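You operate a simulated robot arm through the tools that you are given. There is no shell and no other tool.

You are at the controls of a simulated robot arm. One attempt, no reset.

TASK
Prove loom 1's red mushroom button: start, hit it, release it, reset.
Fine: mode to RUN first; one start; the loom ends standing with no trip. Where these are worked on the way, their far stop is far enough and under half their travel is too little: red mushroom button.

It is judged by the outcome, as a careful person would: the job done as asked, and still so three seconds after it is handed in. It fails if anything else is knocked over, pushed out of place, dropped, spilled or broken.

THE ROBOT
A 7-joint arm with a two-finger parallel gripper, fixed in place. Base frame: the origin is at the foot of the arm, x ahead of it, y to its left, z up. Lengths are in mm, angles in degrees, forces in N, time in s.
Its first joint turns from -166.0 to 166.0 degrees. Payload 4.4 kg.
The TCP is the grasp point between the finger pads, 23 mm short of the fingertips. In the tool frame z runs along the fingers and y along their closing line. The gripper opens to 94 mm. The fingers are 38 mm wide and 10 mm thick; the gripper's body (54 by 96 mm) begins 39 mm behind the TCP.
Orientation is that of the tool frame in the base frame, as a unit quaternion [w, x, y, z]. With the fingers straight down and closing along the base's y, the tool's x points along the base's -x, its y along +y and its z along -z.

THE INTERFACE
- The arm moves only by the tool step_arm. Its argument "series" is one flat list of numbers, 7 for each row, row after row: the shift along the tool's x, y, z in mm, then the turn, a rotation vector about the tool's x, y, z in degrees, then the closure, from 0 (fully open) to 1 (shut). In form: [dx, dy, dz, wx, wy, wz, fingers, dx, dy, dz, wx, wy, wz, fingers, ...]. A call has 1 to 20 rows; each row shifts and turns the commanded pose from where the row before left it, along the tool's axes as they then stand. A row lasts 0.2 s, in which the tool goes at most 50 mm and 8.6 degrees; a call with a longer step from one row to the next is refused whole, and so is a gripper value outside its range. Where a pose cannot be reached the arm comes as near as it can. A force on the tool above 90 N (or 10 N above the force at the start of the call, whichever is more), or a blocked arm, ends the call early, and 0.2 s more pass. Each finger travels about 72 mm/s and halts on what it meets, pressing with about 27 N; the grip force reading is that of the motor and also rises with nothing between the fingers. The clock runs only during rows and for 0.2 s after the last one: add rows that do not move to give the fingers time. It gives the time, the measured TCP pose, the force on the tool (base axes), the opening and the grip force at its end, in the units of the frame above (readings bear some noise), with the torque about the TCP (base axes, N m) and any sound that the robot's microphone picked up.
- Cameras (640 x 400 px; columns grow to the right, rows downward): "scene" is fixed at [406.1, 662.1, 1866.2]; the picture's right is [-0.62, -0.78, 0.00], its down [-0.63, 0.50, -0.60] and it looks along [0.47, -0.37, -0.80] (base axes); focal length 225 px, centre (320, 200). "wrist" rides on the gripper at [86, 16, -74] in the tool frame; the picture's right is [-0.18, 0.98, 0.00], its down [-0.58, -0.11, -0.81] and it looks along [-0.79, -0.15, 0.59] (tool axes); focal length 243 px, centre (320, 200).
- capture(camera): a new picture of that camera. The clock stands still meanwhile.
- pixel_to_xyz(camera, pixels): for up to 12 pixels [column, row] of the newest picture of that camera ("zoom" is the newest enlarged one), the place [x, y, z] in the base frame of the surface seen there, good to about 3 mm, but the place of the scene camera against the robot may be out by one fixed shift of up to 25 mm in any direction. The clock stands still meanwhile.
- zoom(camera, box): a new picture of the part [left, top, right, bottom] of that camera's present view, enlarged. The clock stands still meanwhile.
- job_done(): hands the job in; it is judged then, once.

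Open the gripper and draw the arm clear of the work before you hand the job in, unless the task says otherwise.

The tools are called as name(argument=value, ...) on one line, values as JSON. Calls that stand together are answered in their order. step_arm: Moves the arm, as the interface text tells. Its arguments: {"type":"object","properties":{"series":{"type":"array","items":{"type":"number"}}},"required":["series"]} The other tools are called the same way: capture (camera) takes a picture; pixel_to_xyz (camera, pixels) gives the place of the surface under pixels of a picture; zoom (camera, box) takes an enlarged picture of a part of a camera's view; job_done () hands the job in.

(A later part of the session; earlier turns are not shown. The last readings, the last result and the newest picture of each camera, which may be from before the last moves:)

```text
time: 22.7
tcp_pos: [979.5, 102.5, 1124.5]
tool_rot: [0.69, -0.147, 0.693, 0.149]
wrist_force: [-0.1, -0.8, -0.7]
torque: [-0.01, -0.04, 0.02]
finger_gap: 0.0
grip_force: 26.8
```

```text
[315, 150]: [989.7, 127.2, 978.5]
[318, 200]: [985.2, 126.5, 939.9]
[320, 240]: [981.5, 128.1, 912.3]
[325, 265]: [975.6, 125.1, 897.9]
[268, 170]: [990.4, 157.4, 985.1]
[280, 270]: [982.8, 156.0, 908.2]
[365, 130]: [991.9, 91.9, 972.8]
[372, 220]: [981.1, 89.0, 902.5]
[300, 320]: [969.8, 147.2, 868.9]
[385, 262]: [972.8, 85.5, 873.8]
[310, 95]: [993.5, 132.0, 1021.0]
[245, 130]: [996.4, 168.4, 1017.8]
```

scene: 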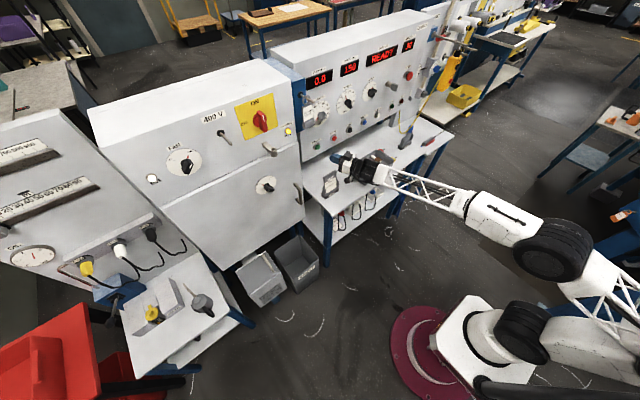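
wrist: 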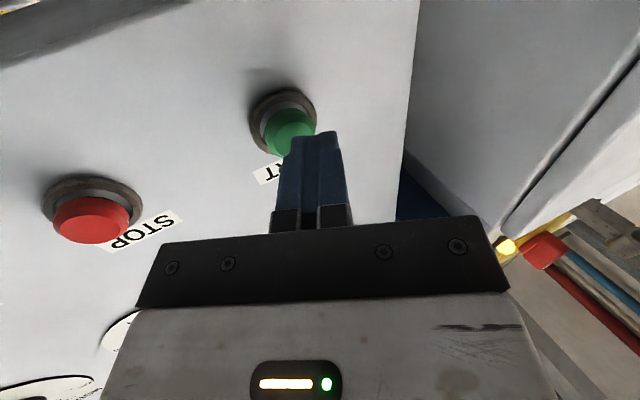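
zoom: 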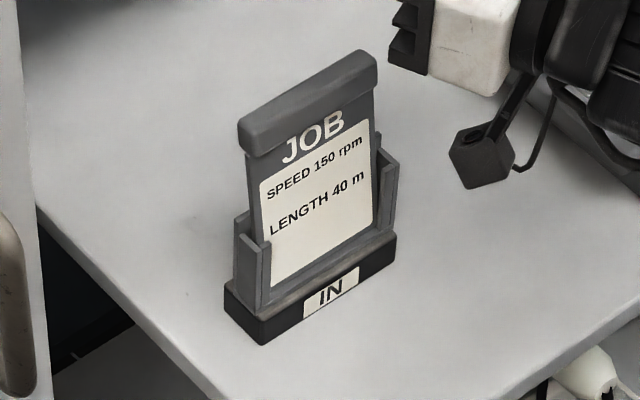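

The card face reads x 981 at z 912 and x 990 at z 978, i.e. about 7° of lean. I check whether this is the holder's own slant by querying its rails and the similar empty holder at the right.

pixel_to_xyz(camera="zoom", pixels=[[390, 165], [389, 195], [388, 225], [244, 235], [249, 265], [254, 295], [257, 250], [262, 290], [240, 220], [383, 160], [380, 190], [377, 220]])

zoom(camera="scene", box=[390, 125, 430, 165])

```text
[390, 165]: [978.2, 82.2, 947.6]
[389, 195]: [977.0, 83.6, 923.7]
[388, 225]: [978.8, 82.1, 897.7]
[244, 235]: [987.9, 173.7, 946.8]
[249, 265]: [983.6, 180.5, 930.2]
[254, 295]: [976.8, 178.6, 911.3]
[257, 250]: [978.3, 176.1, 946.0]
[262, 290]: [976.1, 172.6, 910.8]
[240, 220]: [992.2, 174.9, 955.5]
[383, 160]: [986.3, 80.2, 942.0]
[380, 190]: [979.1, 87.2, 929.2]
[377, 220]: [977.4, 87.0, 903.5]
```

```text
10.00 times, centred on (410, 145) of scene
```

zoom: 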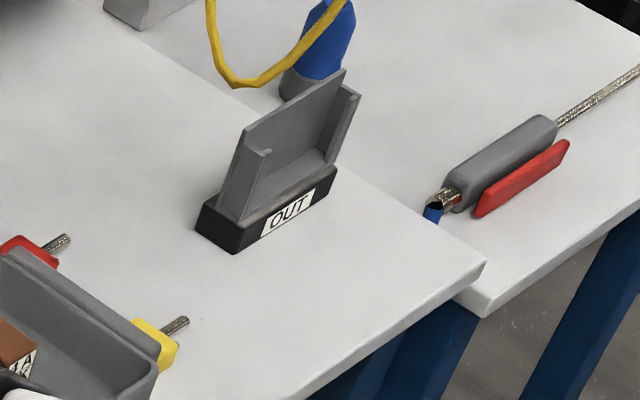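

The rails are vertical while the card leans about 7° back within its slot; it is still seated in the IN holder and standing. To press START without the camera near the card, I roll the tool about its axis so the camera swings to the −y side, here in free space.

step_arm(series=[0, 0, 0, 0, 0, -8, 1, 0, 0, 0, 0, 0, -8, 1, 0, 0, 0, 0, 0, -8, 1, 0, 0, 0, 0, 0, -8, 1, 0, 0, 0, 0, 0, -8, 1, 0, 0, 0, 0, 0, -8, 1, 0, 0, 0, 0, 0, -8, 1, 0, 0, 0, 0, 0, -8, 1, 0, 0, 0, 0, 0, -8, 1, 0, 0, 0, 0, 0, -8, 1, 0, 0, 0, 0, 0, 0, 1])

capture(camera="wrist")

zoom(camera="scene", box=[290, 110, 370, 210])

```text
time: 25.1
tcp_pos: [1067.2, 69.4, 1262.9]
tool_rot: [0.616, -0.566, 0.445, -0.32]
wrist_force: [-3.7, 2.4, -13.7]
torque: [-0.3, 0.15, 0.12]
finger_gap: 0.2
grip_force: 27.3
out of reach, approached as far as the arm can: row 6, 7, 8, 9, 10
```

```text
taken
```

wrist: 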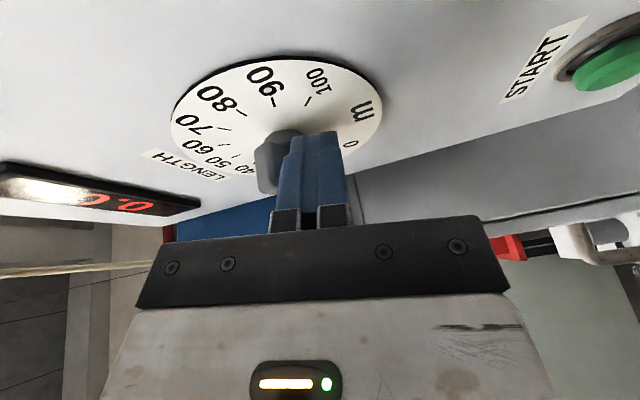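

```text
4.00 times, centred on (330, 160) of scene
```

zoom: 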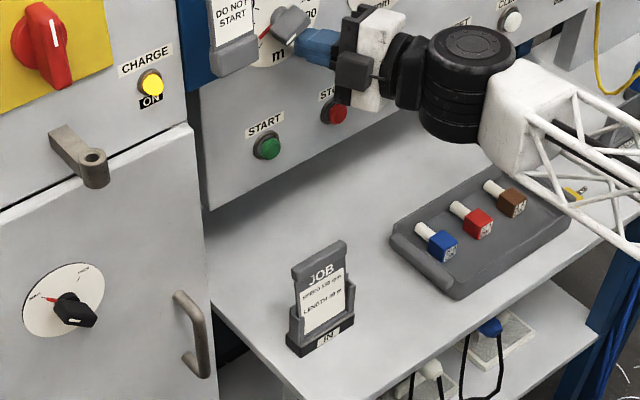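

The roll went out of reach and the arm wandered up to (1067,69,1263), its fingertips next to the LENGTH knob with a 14 N contact. I look at the LENGTH dial closely and then back straight out along the tool axis.

zoom(camera="scene", box=[300, 80, 350, 130])

zoom(camera="wrist", box=[150, 40, 400, 240])

```text
8.00 times, centred on (325, 105) of scene
```

zoom: 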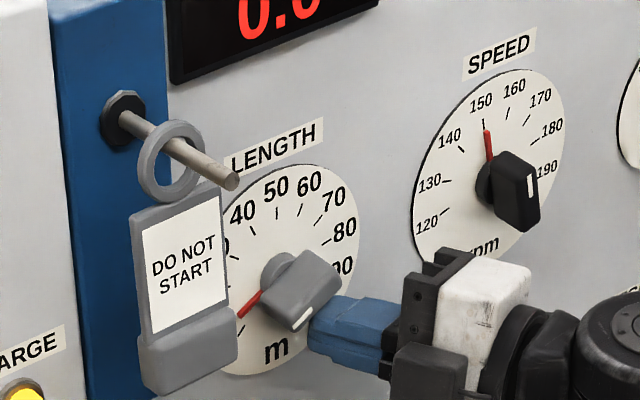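

```text
2.00 times, centred on (275, 140) of wrist
```

zoom: 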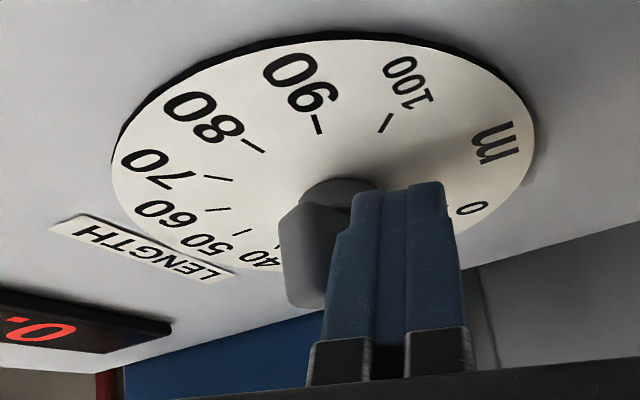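

The red LENGTH pointer still points to the lower-left exactly as in the first pictures, so nothing turned. I ease the fingers down 4 mm off the knob and back out along the tool axis.

step_arm(series=[0, 4, -3, 0, 0, 0, 1, 0, 1, -25, 0, 0, 0, 1, 0, 0, -30, 0, 0, 0, 1, 0, 0, -35, 0, 0, 0, 1, 0, 0, -35, 0, 0, 0, 1])

zoom(camera="scene", box=[300, 80, 350, 130])

capture(camera="scene")

```text
time: 26.3
tcp_pos: [989.2, 16.6, 1322.8]
tool_rot: [0.62, -0.562, 0.44, -0.326]
wrist_force: [0.2, -0.6, -1.0]
torque: [0.0, -0.01, 0.01]
finger_gap: 0.0
grip_force: 27.2
out of reach, approached as far as the arm can: row 1, 2, 3, 4, 5
```

```text
8.00 times, centred on (325, 105) of scene
```

zoom: 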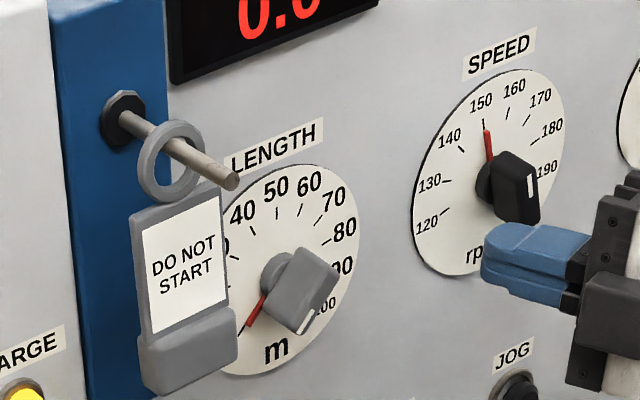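

```text
taken
```

scene: 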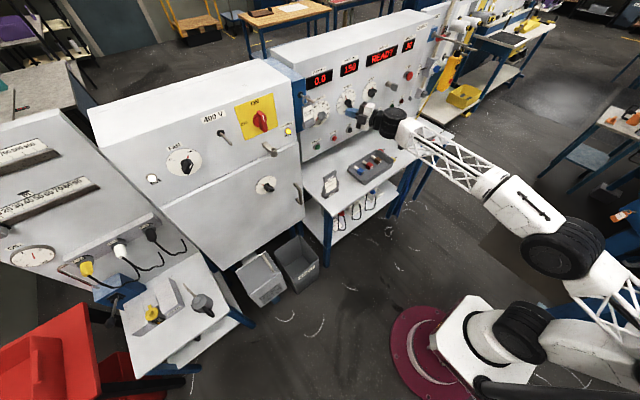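

The arm is out at (989,17,1323). I re-zoom the same box as at the start to compare the LENGTH pointer (then ending at (257,272) in that zoom).

zoom(camera="scene", box=[290, 60, 370, 150])

zoom(camera="scene", box=[305, 95, 340, 130])

```text
4.44 times, centred on (330, 105) of scene
```

zoom: 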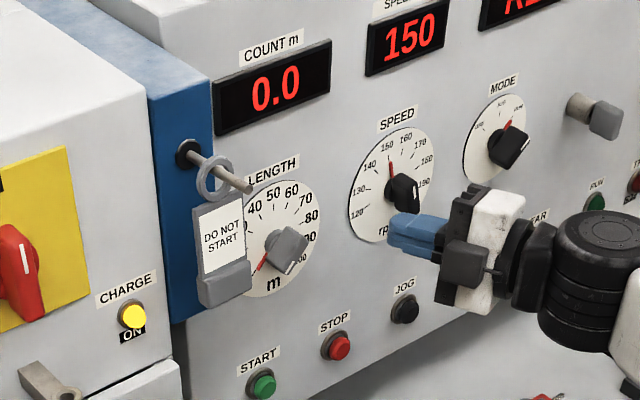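

```text
11.43 times, centred on (322, 112) of scene
```

zoom: 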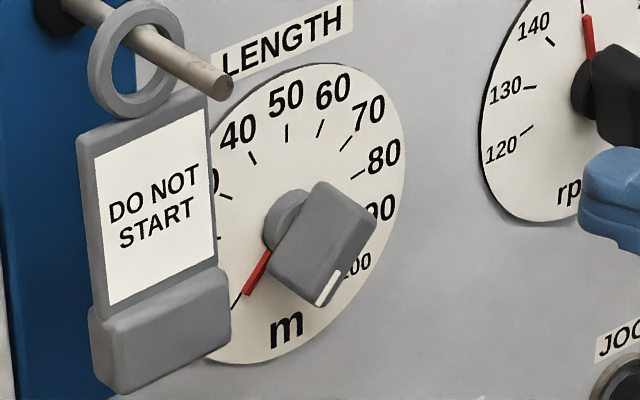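

LENGTH is still exactly on its original tick, and READY shows. I undo the roll (+8° steps) while drawing back from the panel, since this roll direction is near a limit.

step_arm(series=[0, 0, -10, 0, 0, 8, 1, 0, 0, -10, 0, 0, 8, 1, 0, 0, -10, 0, 0, 8, 1, 0, 0, -10, 0, 0, 8, 1])

```text
time: 27.3
tcp_pos: [952.4, -0.4, 1322.0]
tool_rot: [0.691, -0.415, 0.574, -0.144]
wrist_force: [0.2, 0.3, 0.0]
torque: [0.02, -0.04, 0.0]
finger_gap: 0.0
grip_force: 27.0
```

Back in reach at (952,0,1322). I continue the roll back another 48° and then read the pose.

step_arm(series=[0, 0, -5, 0, 0, 8, 1, 0, 0, -5, 0, 0, 8, 1, 0, 0, -5, 0, 0, 8, 1, 0, 0, -5, 0, 0, 8, 1, 0, 0, -5, 0, 0, 8, 1, 0, 0, -5, 0, 0, 8, 1, 0, 0, 0, 0, 0, 0, 1])

```text
time: 28.9
tcp_pos: [923.9, -11.0, 1323.8]
tool_rot: [0.69, -0.147, 0.693, 0.149]
wrist_force: [0.0, -0.5, 0.5]
torque: [0.02, 0.04, -0.03]
finger_gap: 0.0
grip_force: 27.0
```

Roll is back to zero with 24° yaw at (924,-11,1324). I now try rolling the other way (+48°), which worked at the MODE knob, in steps and away from the panel.

step_arm(series=[0, 0, 0, 0, 0, 8, 1, 0, 0, 0, 0, 0, 8, 1, 0, 0, 0, 0, 0, 8, 1, 0, 0, 0, 0, 0, 8, 1, 0, 0, 0, 0, 0, 8, 1, 0, 0, 0, 0, 0, 8, 1, 0, 0, 0, 0, 0, 0, 1])

```text
time: 30.5
tcp_pos: [924.6, -12.0, 1322.5]
tool_rot: [0.57, 0.147, 0.693, 0.417]
wrist_force: [0.2, 0.2, -0.5]
torque: [0.0, 0.0, 0.03]
finger_gap: 0.0
grip_force: 27.8
```

Roll +48° is fully reachable. I go to a stand-off at about (965,90,1160), well above the JOB card, keeping this roll.

step_arm(series=[27.6, -11.6, 13.1, 0, 0, 0, 1, 27.6, -11.6, 13.1, 0, 0, 0, 1, 27.6, -11.6, 13.1, 0, 0, 0, 1])

step_arm(series=[27.6, -11.6, 13.1, 0, 0, 0, 1, 27.6, -11.6, 13.1, 0, 0, 0, 1, 27.6, -11.6, 13.1, 0, 0, 0, 1, 0, 0, 0, 0, 0, 0, 1])

capture(camera="wrist")

zoom(camera="scene", box=[290, 110, 370, 210])

```text
time: 31.3
tcp_pos: [944.4, 39.0, 1241.9]
tool_rot: [0.571, 0.147, 0.692, 0.417]
wrist_force: [0.1, 0.8, 0.5]
torque: [0.01, 0.03, -0.02]
finger_gap: 0.0
grip_force: 27.1
```

```text
time: 32.3
tcp_pos: [964.2, 89.8, 1162.0]
tool_rot: [0.57, 0.147, 0.693, 0.417]
wrist_force: [0.0, 0.8, -0.5]
torque: [-0.01, 0.02, 0.01]
finger_gap: 0.0
grip_force: 27.0
```

```text
taken
```

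wrist: 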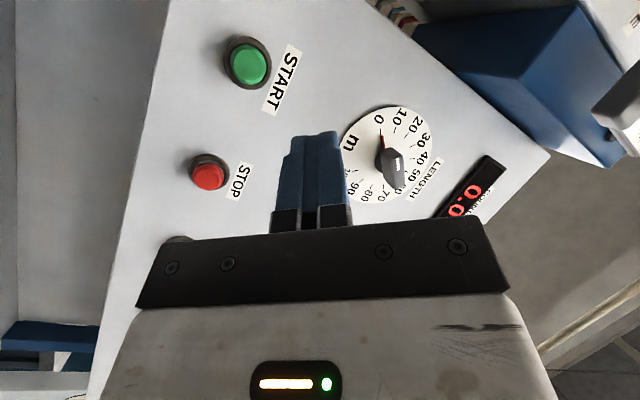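

```text
4.00 times, centred on (330, 160) of scene
```

zoom: 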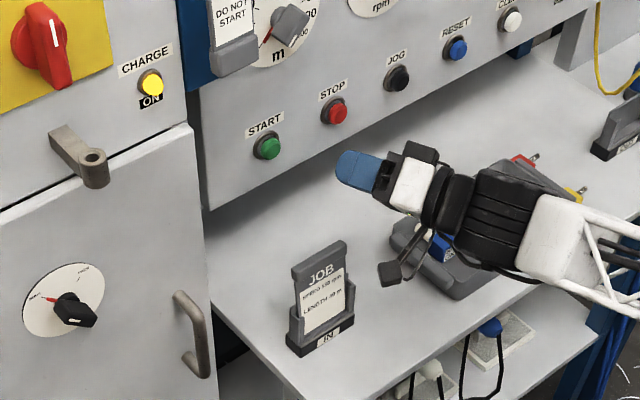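

All reachable; LENGTH still reads 0 in the wrist view and START is at (249,65). I query START again from here.

pixel_to_xyz(camera="wrist", pixels=[[250, 66], [240, 66], [260, 66], [250, 55], [250, 78], [209, 177], [262, 100]])

zoom(camera="wrist", box=[200, 20, 320, 120])

```text
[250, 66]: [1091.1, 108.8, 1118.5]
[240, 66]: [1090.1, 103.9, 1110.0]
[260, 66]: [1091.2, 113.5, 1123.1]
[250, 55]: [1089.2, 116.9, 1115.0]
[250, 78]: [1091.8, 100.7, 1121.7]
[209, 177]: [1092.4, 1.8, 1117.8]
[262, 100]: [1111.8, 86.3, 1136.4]
```

```text
4.00 times, centred on (260, 70) of wrist
```

zoom: 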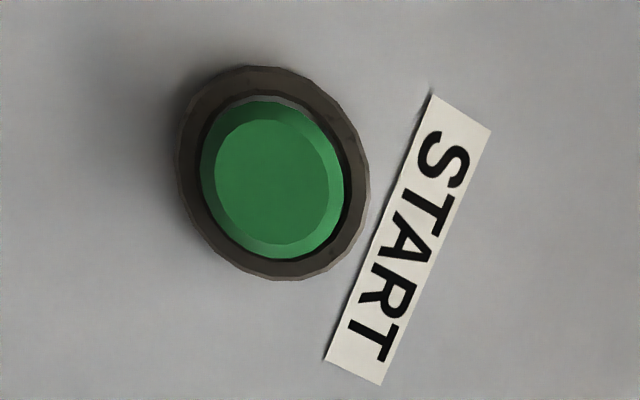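

START's face centre is (1091,109,1117). I try reducing the yaw by 7° (small test) so the fingertip meets the button more squarely.

step_arm(series=[0, 0, 0, 4.7, -5.2, 0, 1, 0, 0, 0, 0, 0, 0, 1])

```text
time: 32.9
tcp_pos: [965.0, 89.9, 1162.6]
tool_rot: [0.594, 0.189, 0.683, 0.38]
wrist_force: [-0.2, 0.0, -0.8]
torque: [-0.02, -0.04, -0.02]
finger_gap: 0.0
grip_force: 26.9
```

That was in reach. I take another 7° and 5° the same way.

step_arm(series=[0, 0, 0, 4.7, -5.2, 0, 1, 0, 0, 0, 0, 0, 0, 1])

step_arm(series=[0, 0, 0, 3.3, -3.7, 0, 1, 0, 0, 0, 0, 0, 0, 1])

```text
time: 33.5
tcp_pos: [964.5, 90.0, 1162.5]
tool_rot: [0.617, 0.23, 0.67, 0.343]
wrist_force: [0.0, 0.1, -0.6]
torque: [-0.01, 0.0, 0.05]
finger_gap: 0.0
grip_force: 27.5
```

```text
time: 34.1
tcp_pos: [966.8, 78.9, 1163.9]
tool_rot: [0.619, 0.239, 0.669, 0.335]
wrist_force: [-0.1, -0.7, 0.1]
torque: [-0.02, -0.01, 0.01]
finger_gap: 0.0
grip_force: 27.2
out of reach, approached as far as the arm can: row 1
```

The yaw limit is around 9–10° here. I go back to about 14° yaw, safely inside the limit, and check the pose.

step_arm(series=[0, 0, 0, -3.6, 4.0, 0, 1, 0, 0, 0, 0, 0, 0, 1])

```text
time: 34.7
tcp_pos: [966.8, 78.3, 1163.9]
tool_rot: [0.603, 0.208, 0.679, 0.364]
wrist_force: [-0.6, 0.3, 0.7]
torque: [-0.05, -0.02, -0.01]
finger_gap: 0.3
grip_force: 26.7
```

Pose is good at 14° yaw. I move toward START in two stages: first to about (1020,110,1130).

step_arm(series=[11.9, -4.3, 19.9, 0, 0, 0, 1, 11.9, -4.3, 19.9, 0, 0, 0, 1, 11.9, -4.3, 19.9, 0, 0, 0, 1, 0, 0, 0, 0, 0, 0, 1])

capture(camera="wrist")

zoom(camera="scene", box=[290, 110, 370, 210])

```text
time: 35.7
tcp_pos: [1020.8, 109.2, 1129.5]
tool_rot: [0.603, 0.209, 0.679, 0.363]
wrist_force: [-0.8, -0.7, -0.1]
torque: [0.02, -0.01, 0.03]
finger_gap: 0.0
grip_force: 27.0
```

```text
taken
```

wrist: 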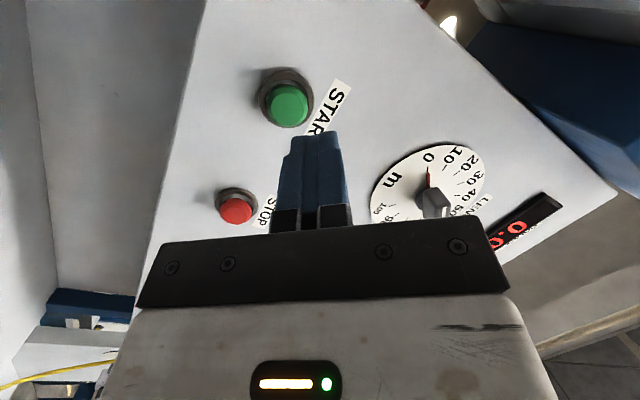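

```text
4.00 times, centred on (330, 160) of scene
```

zoom: 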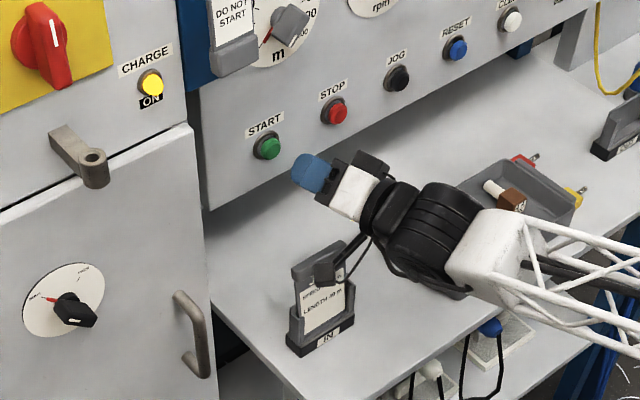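

The camera housing is computed at about (930,163,1084), more than 40 mm above the card's top and rising clear as I advance. I go to the pre-contact point (1058,110,1117).

step_arm(series=[1, -7.3, 18.2, 0, 0, 0, 1, 1, -7.3, 18.2, 0, 0, 0, 1, 0, 0, 0, 0, 0, 0, 1])

capture(camera="wrist")

zoom(camera="scene", box=[300, 120, 360, 190])

```text
time: 36.5
tcp_pos: [1057.4, 111.5, 1119.2]
tool_rot: [0.603, 0.208, 0.679, 0.364]
wrist_force: [-0.5, 0.7, 0.0]
torque: [-0.01, 0.01, 0.01]
finger_gap: 0.1
grip_force: 27.1
```

```text
taken
```

wrist: 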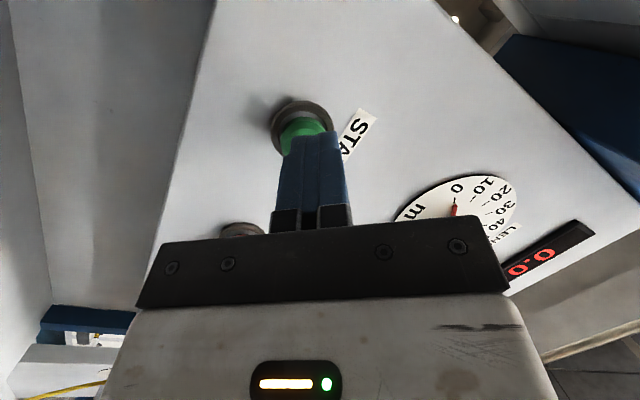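

```text
5.71 times, centred on (330, 155) of scene
```

zoom: 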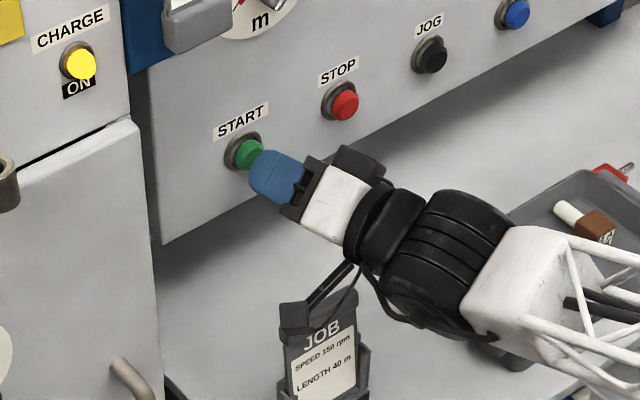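

Zero force, fingertip right in front of START. I press along +x in small steps: 6, 4 and 4 mm, then hold and read.

step_arm(series=[-1.1, -0.9, 5.8, 0, 0, 0, 1, -0.75, -0.6, 3.9, 0, 0, 0, 1, -0.75, -0.6, 3.9, 0, 0, 0, 1, 0, 0, 0, 0, 0, 0, 1])

zoom(camera="scene", box=[330, 40, 430, 110])

zoom(camera="scene", box=[300, 120, 360, 190])

```text
time: 37.5
tcp_pos: [1069.8, 113.9, 1118.2]
tool_rot: [0.603, 0.208, 0.679, 0.364]
wrist_force: [-5.1, -1.0, 2.3]
torque: [-0.03, -0.11, -0.11]
finger_gap: 0.1
grip_force: 27.1
heard: click
```

```text
5.71 times, centred on (380, 75) of scene
```

zoom: 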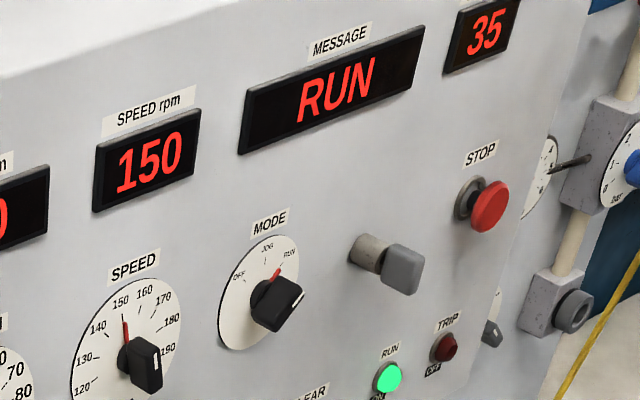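

```text
5.71 times, centred on (330, 155) of scene
```

zoom: 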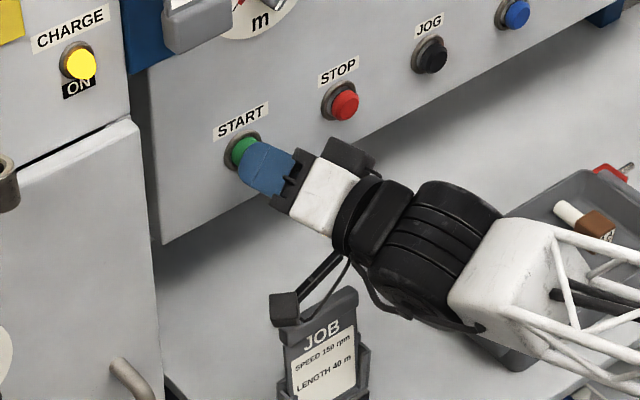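

START clicked: RUN shows with the green RUN lamp lit (DRIVE temperature 35). Before moving across to the mushroom I check obstacles near it (pendant at (452,72), pegs, grey handle) — the clock stands still for this.

capture(camera="scene")

pixel_to_xyz(camera="scene", pixels=[[408, 76], [452, 72], [447, 88], [459, 60], [436, 62], [443, 92], [462, 42], [480, 50], [393, 86], [475, 35], [428, 95], [405, 125]])

zoom(camera="scene", box=[390, 20, 500, 120])

```text
taken
```

scene: 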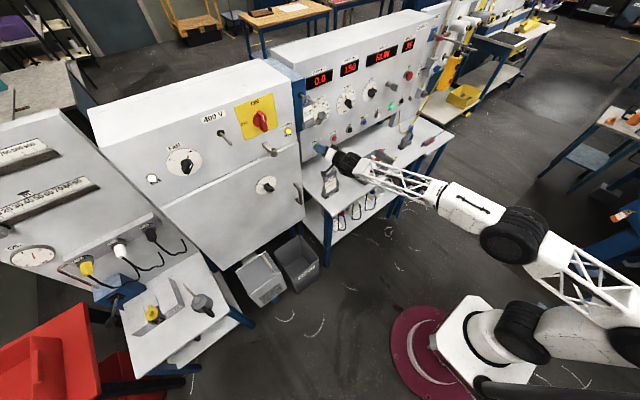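

```text
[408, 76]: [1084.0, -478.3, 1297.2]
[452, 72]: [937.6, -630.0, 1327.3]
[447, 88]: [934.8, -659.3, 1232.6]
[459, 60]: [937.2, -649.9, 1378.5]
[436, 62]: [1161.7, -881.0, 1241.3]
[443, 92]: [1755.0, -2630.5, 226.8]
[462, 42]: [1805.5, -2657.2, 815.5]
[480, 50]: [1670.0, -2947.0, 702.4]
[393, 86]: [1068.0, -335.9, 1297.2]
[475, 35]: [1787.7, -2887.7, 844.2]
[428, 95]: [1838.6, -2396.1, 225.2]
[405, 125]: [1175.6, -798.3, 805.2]
```

```text
4.00 times, centred on (445, 70) of scene
```

zoom: 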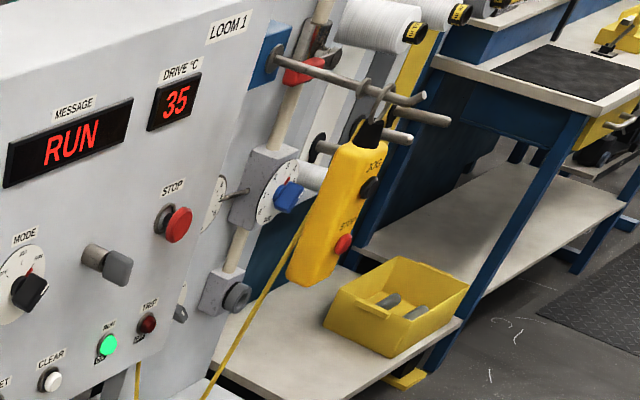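

The pendant hangs at about (930,-655..-685,1220–1370) in robot frame, 140 mm beyond the mushroom's y. I query the arm's own links to see where the forearm lies relative to the wrist.

pixel_to_xyz(camera="scene", pixels=[[515, 235], [470, 205], [420, 187], [380, 170], [350, 160], [600, 285], [530, 330], [480, 330], [346, 175]])

```text
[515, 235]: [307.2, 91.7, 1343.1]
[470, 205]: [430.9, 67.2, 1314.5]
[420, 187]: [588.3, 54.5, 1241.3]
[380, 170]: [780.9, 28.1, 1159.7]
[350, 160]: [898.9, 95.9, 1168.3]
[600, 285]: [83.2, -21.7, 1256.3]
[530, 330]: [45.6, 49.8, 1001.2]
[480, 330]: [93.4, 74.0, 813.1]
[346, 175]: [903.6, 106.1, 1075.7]
```

The arm lies nearly in a vertical plane from the base, so at the mushroom the forearm stays on the +y side, away from the pendant. I release START by backing off 80 mm and start across toward −y, rising.

step_arm(series=[7.5, 6.3, -38.8, 0, 0, 0, 1, 7.5, 6.3, -38.8, 0, 0, 0, 1, -44.5, -15.8, -11.1, 0, 0, 0, 1, -44.5, -15.8, -11.1, 0, 0, 0, 1, -44.5, -15.8, -11.1, 0, 0, 0, 1, -44.5, -15.8, -11.1, 0, 0, 0, 1, -44.5, -15.8, -11.1, 0, 0, 0, 1])

```text
time: 39.1
tcp_pos: [989.7, -115.7, 1209.0]
tool_rot: [0.602, 0.208, 0.679, 0.365]
wrist_force: [-0.2, 0.2, -0.7]
torque: [0.0, 0.0, 0.0]
finger_gap: 0.0
grip_force: 26.7
```

The move went as planned to (990,-116,1209). I now unroll and unyaw while continuing to the mushroom's stand-off near (990,-511,1281).

step_arm(series=[-36.9, -17.1, -9.7, 2.175, -1.06, -7.98, 1, -34.4, -22.3, -8.1, 2.175, -1.06, -7.98, 1, -31.1, -27.1, -6.5, 2.175, -1.06, -7.98, 1, -27.1, -31.4, -4.9, 2.175, -1.06, -7.98, 1, -22.5, -35, -3.3, 2.175, -1.06, -7.98, 1, -17.4, -37.9, -1.6, 2.175, -1.06, -7.98, 1, 0, -40, 0, 0, 0, 0, 1, 0, -40, 0, 0, 0, 0, 1, 0, -40, 0, 0, 0, 0, 1, 0, -38, 0, 0, 0, 0, 1])

capture(camera="wrist")

capture(camera="scene")

```text
time: 41.3
tcp_pos: [993.8, -509.7, 1280.2]
tool_rot: [0.707, 0.0, 0.707, 0.0]
wrist_force: [0.6, -0.2, -0.3]
torque: [0.0, 0.02, 0.01]
finger_gap: 0.1
grip_force: 27.2
```

```text
taken
```

wrist: 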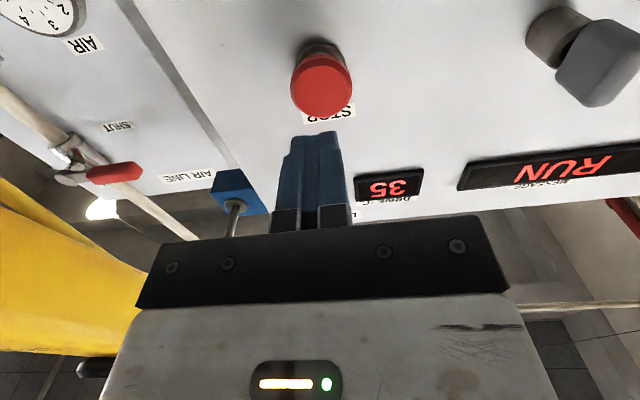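

```text
taken
```

scene: 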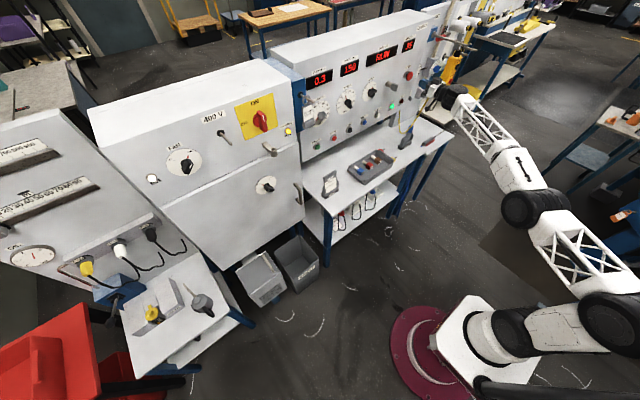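

The loom is running (RUN, 35 °C) and the tool is in front of the mushroom at (320,85) in the wrist view. I measure the mushroom's face precisely.

pixel_to_xyz(camera="wrist", pixels=[[322, 85], [295, 85], [348, 85], [322, 62], [322, 108], [320, 47], [80, 260], [235, 210], [110, 175], [590, 65]])

zoom(camera="wrist", box=[260, 20, 390, 130])

```text
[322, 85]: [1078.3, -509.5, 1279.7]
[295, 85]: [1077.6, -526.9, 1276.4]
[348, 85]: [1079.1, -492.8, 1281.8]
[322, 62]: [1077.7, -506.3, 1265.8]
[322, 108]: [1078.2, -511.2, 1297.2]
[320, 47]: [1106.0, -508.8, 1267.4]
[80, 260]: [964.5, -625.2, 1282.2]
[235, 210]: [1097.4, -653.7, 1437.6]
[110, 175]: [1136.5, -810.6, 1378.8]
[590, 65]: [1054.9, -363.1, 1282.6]
```

```text
3.64 times, centred on (325, 75) of wrist
```

zoom: 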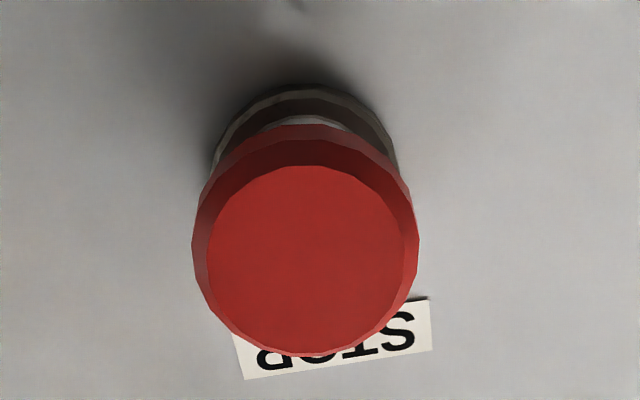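

The mushroom's face centre is (1078,-510,1284). I line up, advance to just short, then press in 2.5 mm steps about 8 mm deep and read the force.

step_arm(series=[-2, 0, 27, 0, 0, 0, 1, -2, 0, 27.5, 0, 0, 0, 1, 0, 0, 3, 0, 0, 0, 1, 0, 0, 3, 0, 0, 0, 1, 0, 0, 3, 0, 0, 0, 1, 0, 0, 3, 0, 0, 0, 1, 0, 0, 3, 0, 0, 0, 1])

zoom(camera="scene", box=[350, 40, 450, 110])

capture(camera="wrist")

```text
time: 42.9
tcp_pos: [1061.8, -511.1, 1283.9]
tool_rot: [0.707, 0.0, 0.707, -0.001]
wrist_force: [-23.4, 10.0, -4.6]
torque: [-0.01, 0.08, 0.17]
finger_gap: 0.0
grip_force: 27.2
heard: click
```

```text
5.71 times, centred on (400, 75) of scene
```

zoom: 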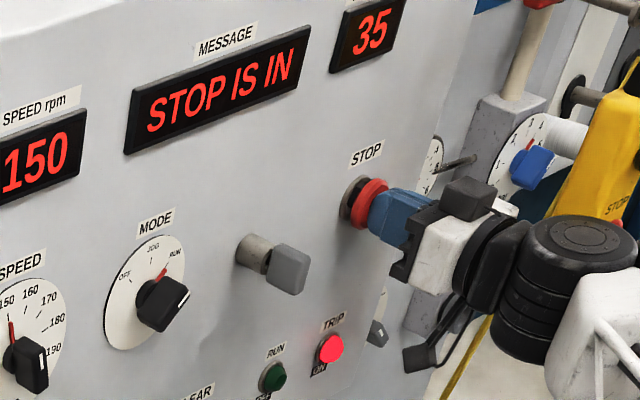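

```text
taken
```

wrist: 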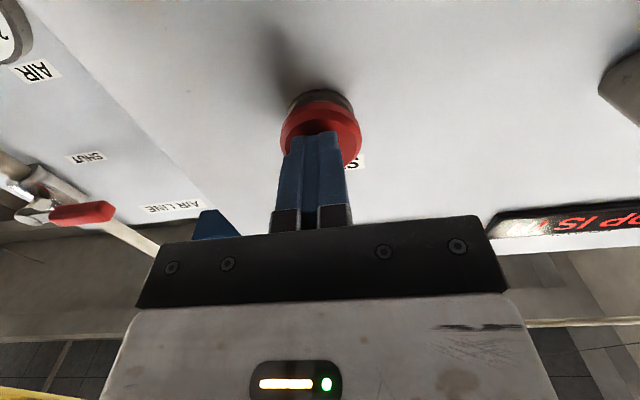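

"STOP IS IN" with the TRIP lamp lit and RUN out; a click was heard with 23 N. I press a little further to be sure it is at its far stop.

step_arm(series=[0, 0, 2, 0, 0, 0, 1, 0, 0, 2, 0, 0, 0, 1, 0, 0, 1.5, 0, 0, 0, 1])

```text
time: 43.7
tcp_pos: [1066.2, -510.1, 1286.5]
tool_rot: [0.707, 0.0, 0.707, 0.0]
wrist_force: [-74.0, 19.0, -8.1]
torque: [0.07, 0.27, 0.43]
finger_gap: 0.0
grip_force: 26.9
```

Force rose to 74 N: it is firmly at its far stop (about 11 mm in). I back off 70 mm and look at the mushroom.

step_arm(series=[0, 0, -6, 0, 0, 0, 1, 0, 0, -20, 0, 0, 0, 1, 0, 0, -22, 0, 0, 0, 1, 0, 0, -24, 0, 0, 0, 1])

capture(camera="wrist")

zoom(camera="wrist", box=[260, 20, 390, 130])

zoom(camera="scene", box=[350, 40, 450, 110])

```text
time: 44.7
tcp_pos: [997.2, -512.4, 1284.6]
tool_rot: [0.707, -0.001, 0.707, 0.001]
wrist_force: [-0.1, 0.4, 0.3]
torque: [0.03, -0.01, 0.04]
finger_gap: 0.0
grip_force: 27.1
```

```text
taken
```

wrist: 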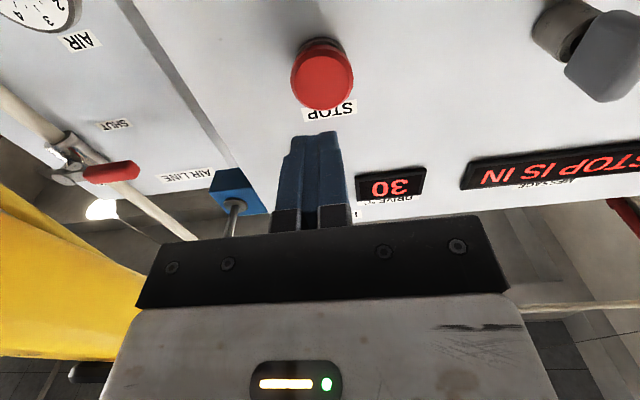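

```text
3.64 times, centred on (325, 75) of wrist
```

zoom: 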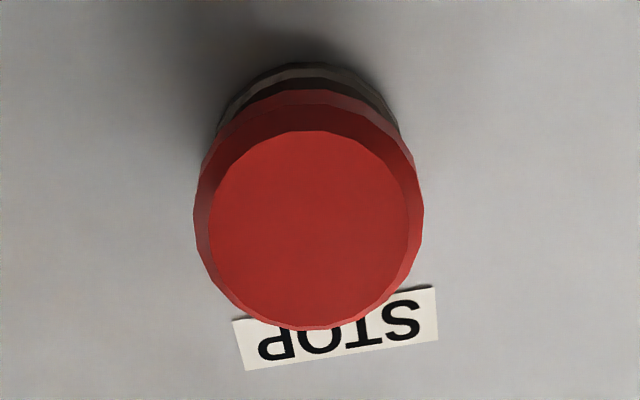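

```text
5.71 times, centred on (400, 75) of scene
```

zoom: 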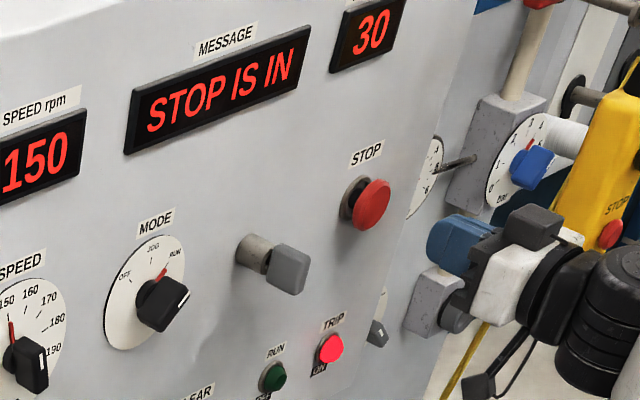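

The mushroom is latched in, TRIP lit, loom stopped. No twist arrows are visible on its head. I measure where the head now sits so as to grip its rim.

pixel_to_xyz(camera="zoom", pixels=[[372, 205], [355, 195], [343, 205], [358, 220]])

pixel_to_xyz(camera="wrist", pixels=[[322, 75], [322, 82], [296, 80], [350, 80], [322, 55], [322, 104], [322, 48], [322, 42], [300, 50], [345, 50], [322, 98], [294, 75]])

```text
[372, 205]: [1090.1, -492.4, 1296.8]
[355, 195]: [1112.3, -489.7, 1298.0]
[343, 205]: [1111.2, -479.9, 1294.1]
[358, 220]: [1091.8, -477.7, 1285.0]
```

```text
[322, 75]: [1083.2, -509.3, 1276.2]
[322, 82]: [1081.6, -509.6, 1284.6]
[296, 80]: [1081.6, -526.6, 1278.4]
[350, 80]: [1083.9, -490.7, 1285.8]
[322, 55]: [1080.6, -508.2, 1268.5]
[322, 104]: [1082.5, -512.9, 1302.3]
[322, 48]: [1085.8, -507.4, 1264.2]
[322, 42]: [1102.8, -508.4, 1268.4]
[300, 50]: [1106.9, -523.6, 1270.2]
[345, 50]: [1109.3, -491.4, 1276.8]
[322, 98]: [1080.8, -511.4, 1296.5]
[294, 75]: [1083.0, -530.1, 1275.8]
```

Its face now sits at x≈1082, centre (y -510, z 1284). I open the fingers to about 66 mm, advance over the head to TCP x≈1076 (tips at 1099, short of collar and panel).

step_arm(series=[0, 2.4, 0, 0, 0, 0, 0.3, 0, 0, 0, 0, 0, 0, 0.3, 0, 0, 0, 0, 0, 0, 0.3, 0, 0, 25, 0, 0, 0, 0.3, 0, 0, 25, 0, 0, 0, 0.3, 0, 0, 15, 0, 0, 0, 0.3, 0, 0, 13, 0, 0, 0, 0.3, 0, 0, 0, 0, 0, 0, 0.3])

capture(camera="wrist")

zoom(camera="scene", box=[380, 50, 440, 105])

```text
time: 46.5
tcp_pos: [1074.4, -508.8, 1284.8]
tool_rot: [0.707, -0.001, 0.707, 0.0]
wrist_force: [1.3, -0.1, 0.7]
torque: [0.01, -0.02, 0.01]
finger_gap: 65.6
grip_force: 0.0
```

```text
taken
```

wrist: 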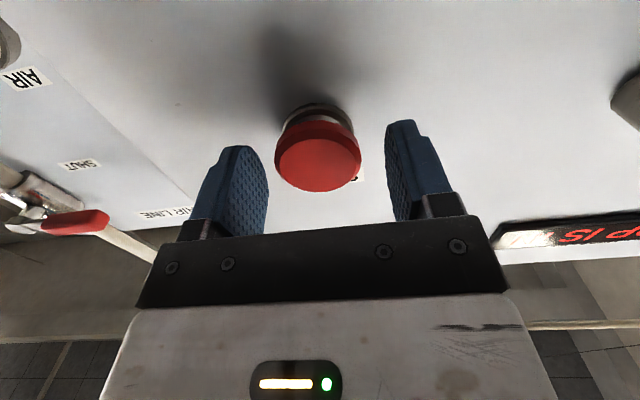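

```text
7.27 times, centred on (410, 78) of scene
```

zoom: 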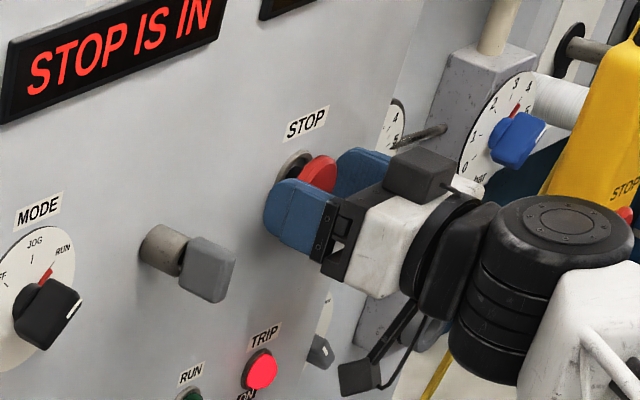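

The fingers straddle the head evenly. I close on its rim.

step_arm(series=[0, 0, 0, 0, 0, 0, 0.5, 0, 0, 0, 0, 0, 0, 0.7, 0, 0, 0, 0, 0, 0, 1, 0, 0, 0, 0, 0, 0, 1])

capture(camera="wrist")

```text
time: 47.5
tcp_pos: [1074.4, -511.0, 1285.4]
tool_rot: [0.707, 0.0, 0.707, 0.0]
wrist_force: [-0.2, -15.7, 1.9]
torque: [-0.02, -0.02, -0.26]
finger_gap: 42.4
grip_force: 44.9
```

```text
taken
```

wrist: 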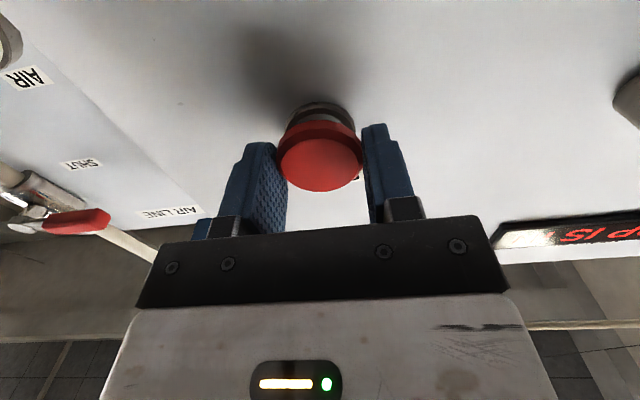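

Gripped at 42.4 mm. I pull straight back gently in 2 mm steps and watch the force and sound.

step_arm(series=[0, 0, -2, 0, 0, 0, 1, 0, 0, -2, 0, 0, 0, 1, 0, 0, -1, 0, 0, 0, 1])

zoom(camera="scene", box=[350, 40, 450, 110])

```text
time: 48.3
tcp_pos: [1068.3, -509.3, 1285.2]
tool_rot: [0.707, 0.0, 0.707, -0.001]
wrist_force: [6.4, -28.8, 6.3]
torque: [-0.05, -0.1, -0.44]
finger_gap: 42.6
grip_force: 45.4
heard: click
```

```text
5.71 times, centred on (400, 75) of scene
```

zoom: 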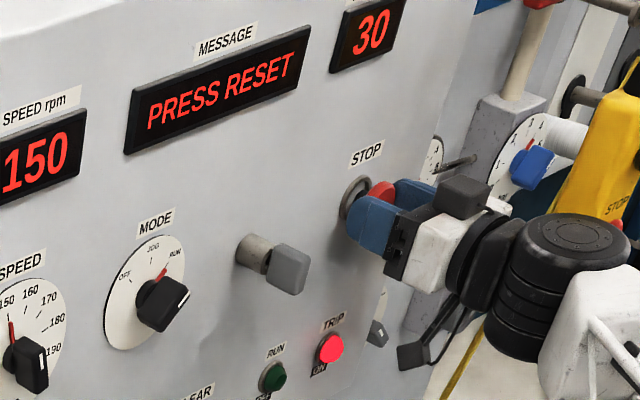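

Released with a click: the message reads PRESS RESET. I open the fingers and back straight off.

step_arm(series=[0, 0, 0, 0, 0, 0, 0.3, 0, 0, 0, 0, 0, 0, 0.3, 0, 0, 0, 0, 0, 0, 0.3, 0, 0, -25, 0, 0, 0, 0.3, 0, 0, -40, 0, 0, 0, 0.3, 0, 0, -40, 0, 0, 0, 0.3])

zoom(camera="scene", box=[350, 40, 450, 110])

capture(camera="wrist")

```text
time: 49.7
tcp_pos: [964.3, -508.2, 1282.3]
tool_rot: [0.706, -0.001, 0.708, 0.001]
wrist_force: [0.3, 0.8, 0.0]
torque: [0.0, -0.04, 0.01]
finger_gap: 65.7
grip_force: 0.0
```

```text
5.71 times, centred on (400, 75) of scene
```

zoom: 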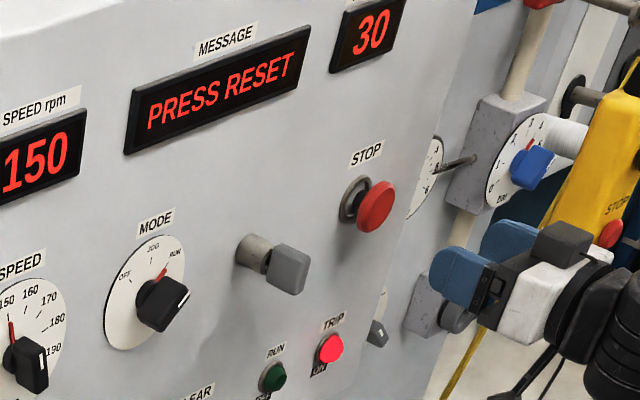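

```text
taken
```

wrist: 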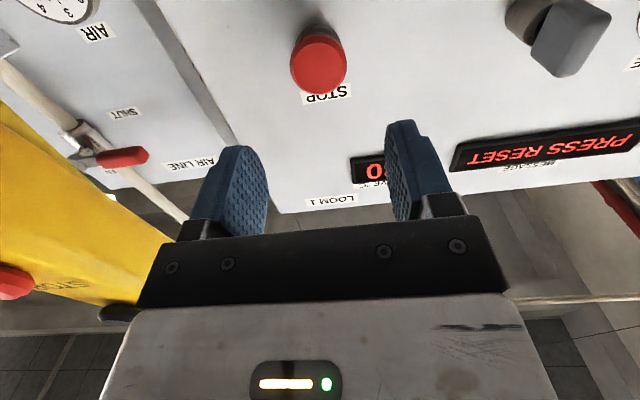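

The mushroom is out again. I close the fingers and go toward the RESET stand-off (960,-222,1117), first half of the way to check reach.

step_arm(series=[20.6, 35.7, 0, 0, 0, 0, 1, 20.6, 35.7, 0, 0, 0, 0, 1, 20.6, 35.7, 0, 0, 0, 0, 1, 20.6, 35.7, 0, 0, 0, 0, 1])

step_arm(series=[20.6, 35.7, 0, 0, 0, 0, 1, 20.6, 35.7, 0, 0, 0, 0, 1, 20.6, 35.7, 0, 0, 0, 0, 1])

capture(camera="wrist")

capture(camera="scene")

```text
time: 50.7
tcp_pos: [963.6, -367.0, 1201.8]
tool_rot: [0.708, 0.0, 0.707, -0.001]
wrist_force: [0.1, 0.6, -0.3]
torque: [-0.02, 0.02, 0.0]
finger_gap: 0.0
grip_force: 26.8
```

```text
time: 51.5
tcp_pos: [963.8, -262.1, 1140.8]
tool_rot: [0.707, -0.001, 0.707, -0.001]
wrist_force: [-0.4, 0.6, 0.2]
torque: [-0.02, 0.01, -0.01]
finger_gap: 0.0
grip_force: 27.1
```

```text
taken
```

wrist: 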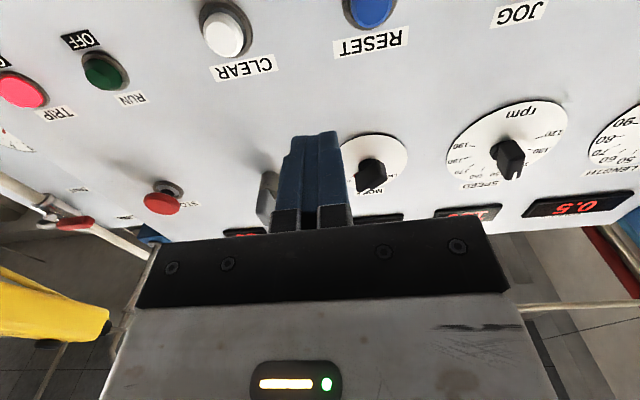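

```text
taken
```

scene: 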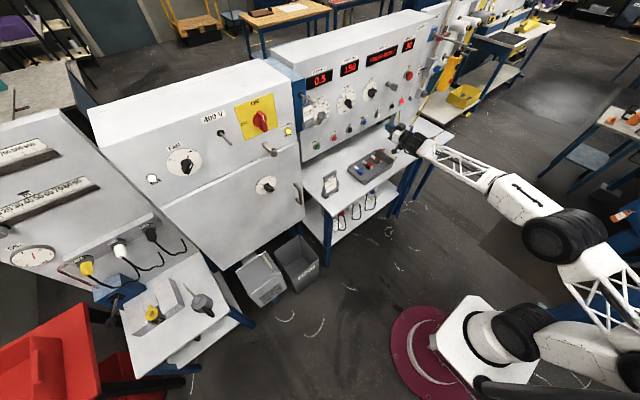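

RESET is at (372,8) and CLEAR at (226,33) in the wrist view. I query both to get RESET's exact place.

pixel_to_xyz(camera="wrist", pixels=[[372, 8], [372, 3], [372, 18], [360, 8], [384, 8], [226, 35], [215, 35], [237, 35], [226, 48], [226, 22]])

```text
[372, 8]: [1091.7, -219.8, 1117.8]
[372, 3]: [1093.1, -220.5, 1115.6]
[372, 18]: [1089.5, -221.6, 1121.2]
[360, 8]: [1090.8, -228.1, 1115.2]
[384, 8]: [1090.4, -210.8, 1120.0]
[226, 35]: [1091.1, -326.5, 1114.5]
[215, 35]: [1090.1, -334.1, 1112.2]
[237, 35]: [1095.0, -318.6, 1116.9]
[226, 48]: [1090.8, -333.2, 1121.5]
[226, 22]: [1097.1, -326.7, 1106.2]
```

RESET's centre is about (1091,-218.5,1116). I line up in y and z first, then advance to a pre-contact point at TCP x≈1060.

step_arm(series=[12.4, 21.8, 0, 0, 0, 0, 1, 12.4, 21.8, 0, 0, 0, 0, 1, 0, 0, 20, 0, 0, 0, 1, 0, 0, 0, 0, 0, 0, 1])

zoom(camera="scene", box=[330, 80, 430, 190])

```text
time: 52.5
tcp_pos: [983.9, -216.3, 1116.7]
tool_rot: [0.707, 0.0, 0.707, 0.0]
wrist_force: [-0.5, 0.4, -0.4]
torque: [-0.03, 0.0, -0.01]
finger_gap: 0.0
grip_force: 27.6
```

```text
3.64 times, centred on (380, 135) of scene
```

zoom: 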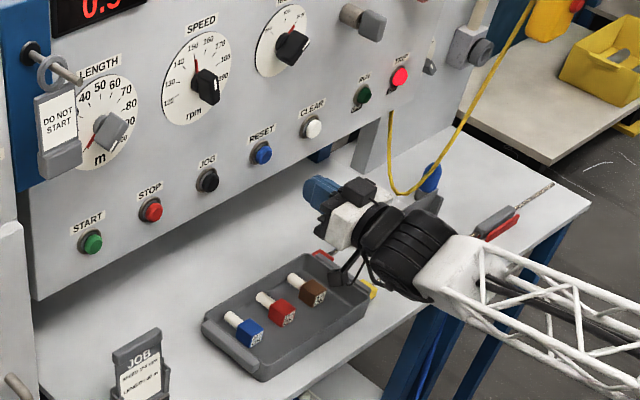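

Aligned at y -216, z 1117, with the camera above the tray and clear. I advance to TCP x≈1059.

step_arm(series=[0, -2, 25, 0, 0, 0, 1, 0, 0, 25, 0, 0, 0, 1, 0, 0, 25, 0, 0, 0, 1, 0, 0, 0, 0, 0, 0, 1])

zoom(camera="scene", box=[330, 80, 430, 190])

capture(camera="wrist")

```text
time: 53.5
tcp_pos: [1060.1, -217.1, 1115.6]
tool_rot: [0.707, -0.001, 0.707, 0.0]
wrist_force: [0.5, 0.7, -0.4]
torque: [-0.02, 0.01, -0.02]
finger_gap: 0.0
grip_force: 26.7
```

```text
3.64 times, centred on (380, 135) of scene
```

zoom: 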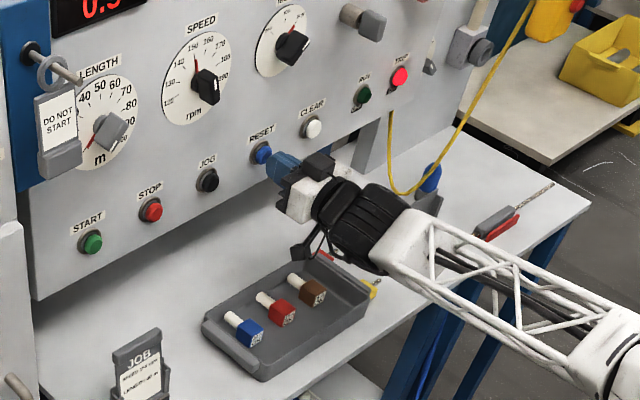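

```text
taken
```

wrist: 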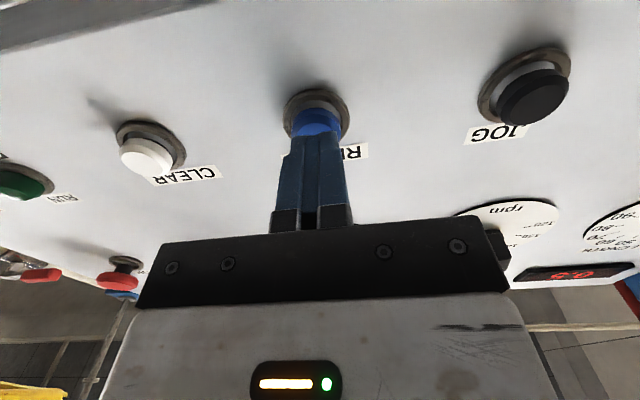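

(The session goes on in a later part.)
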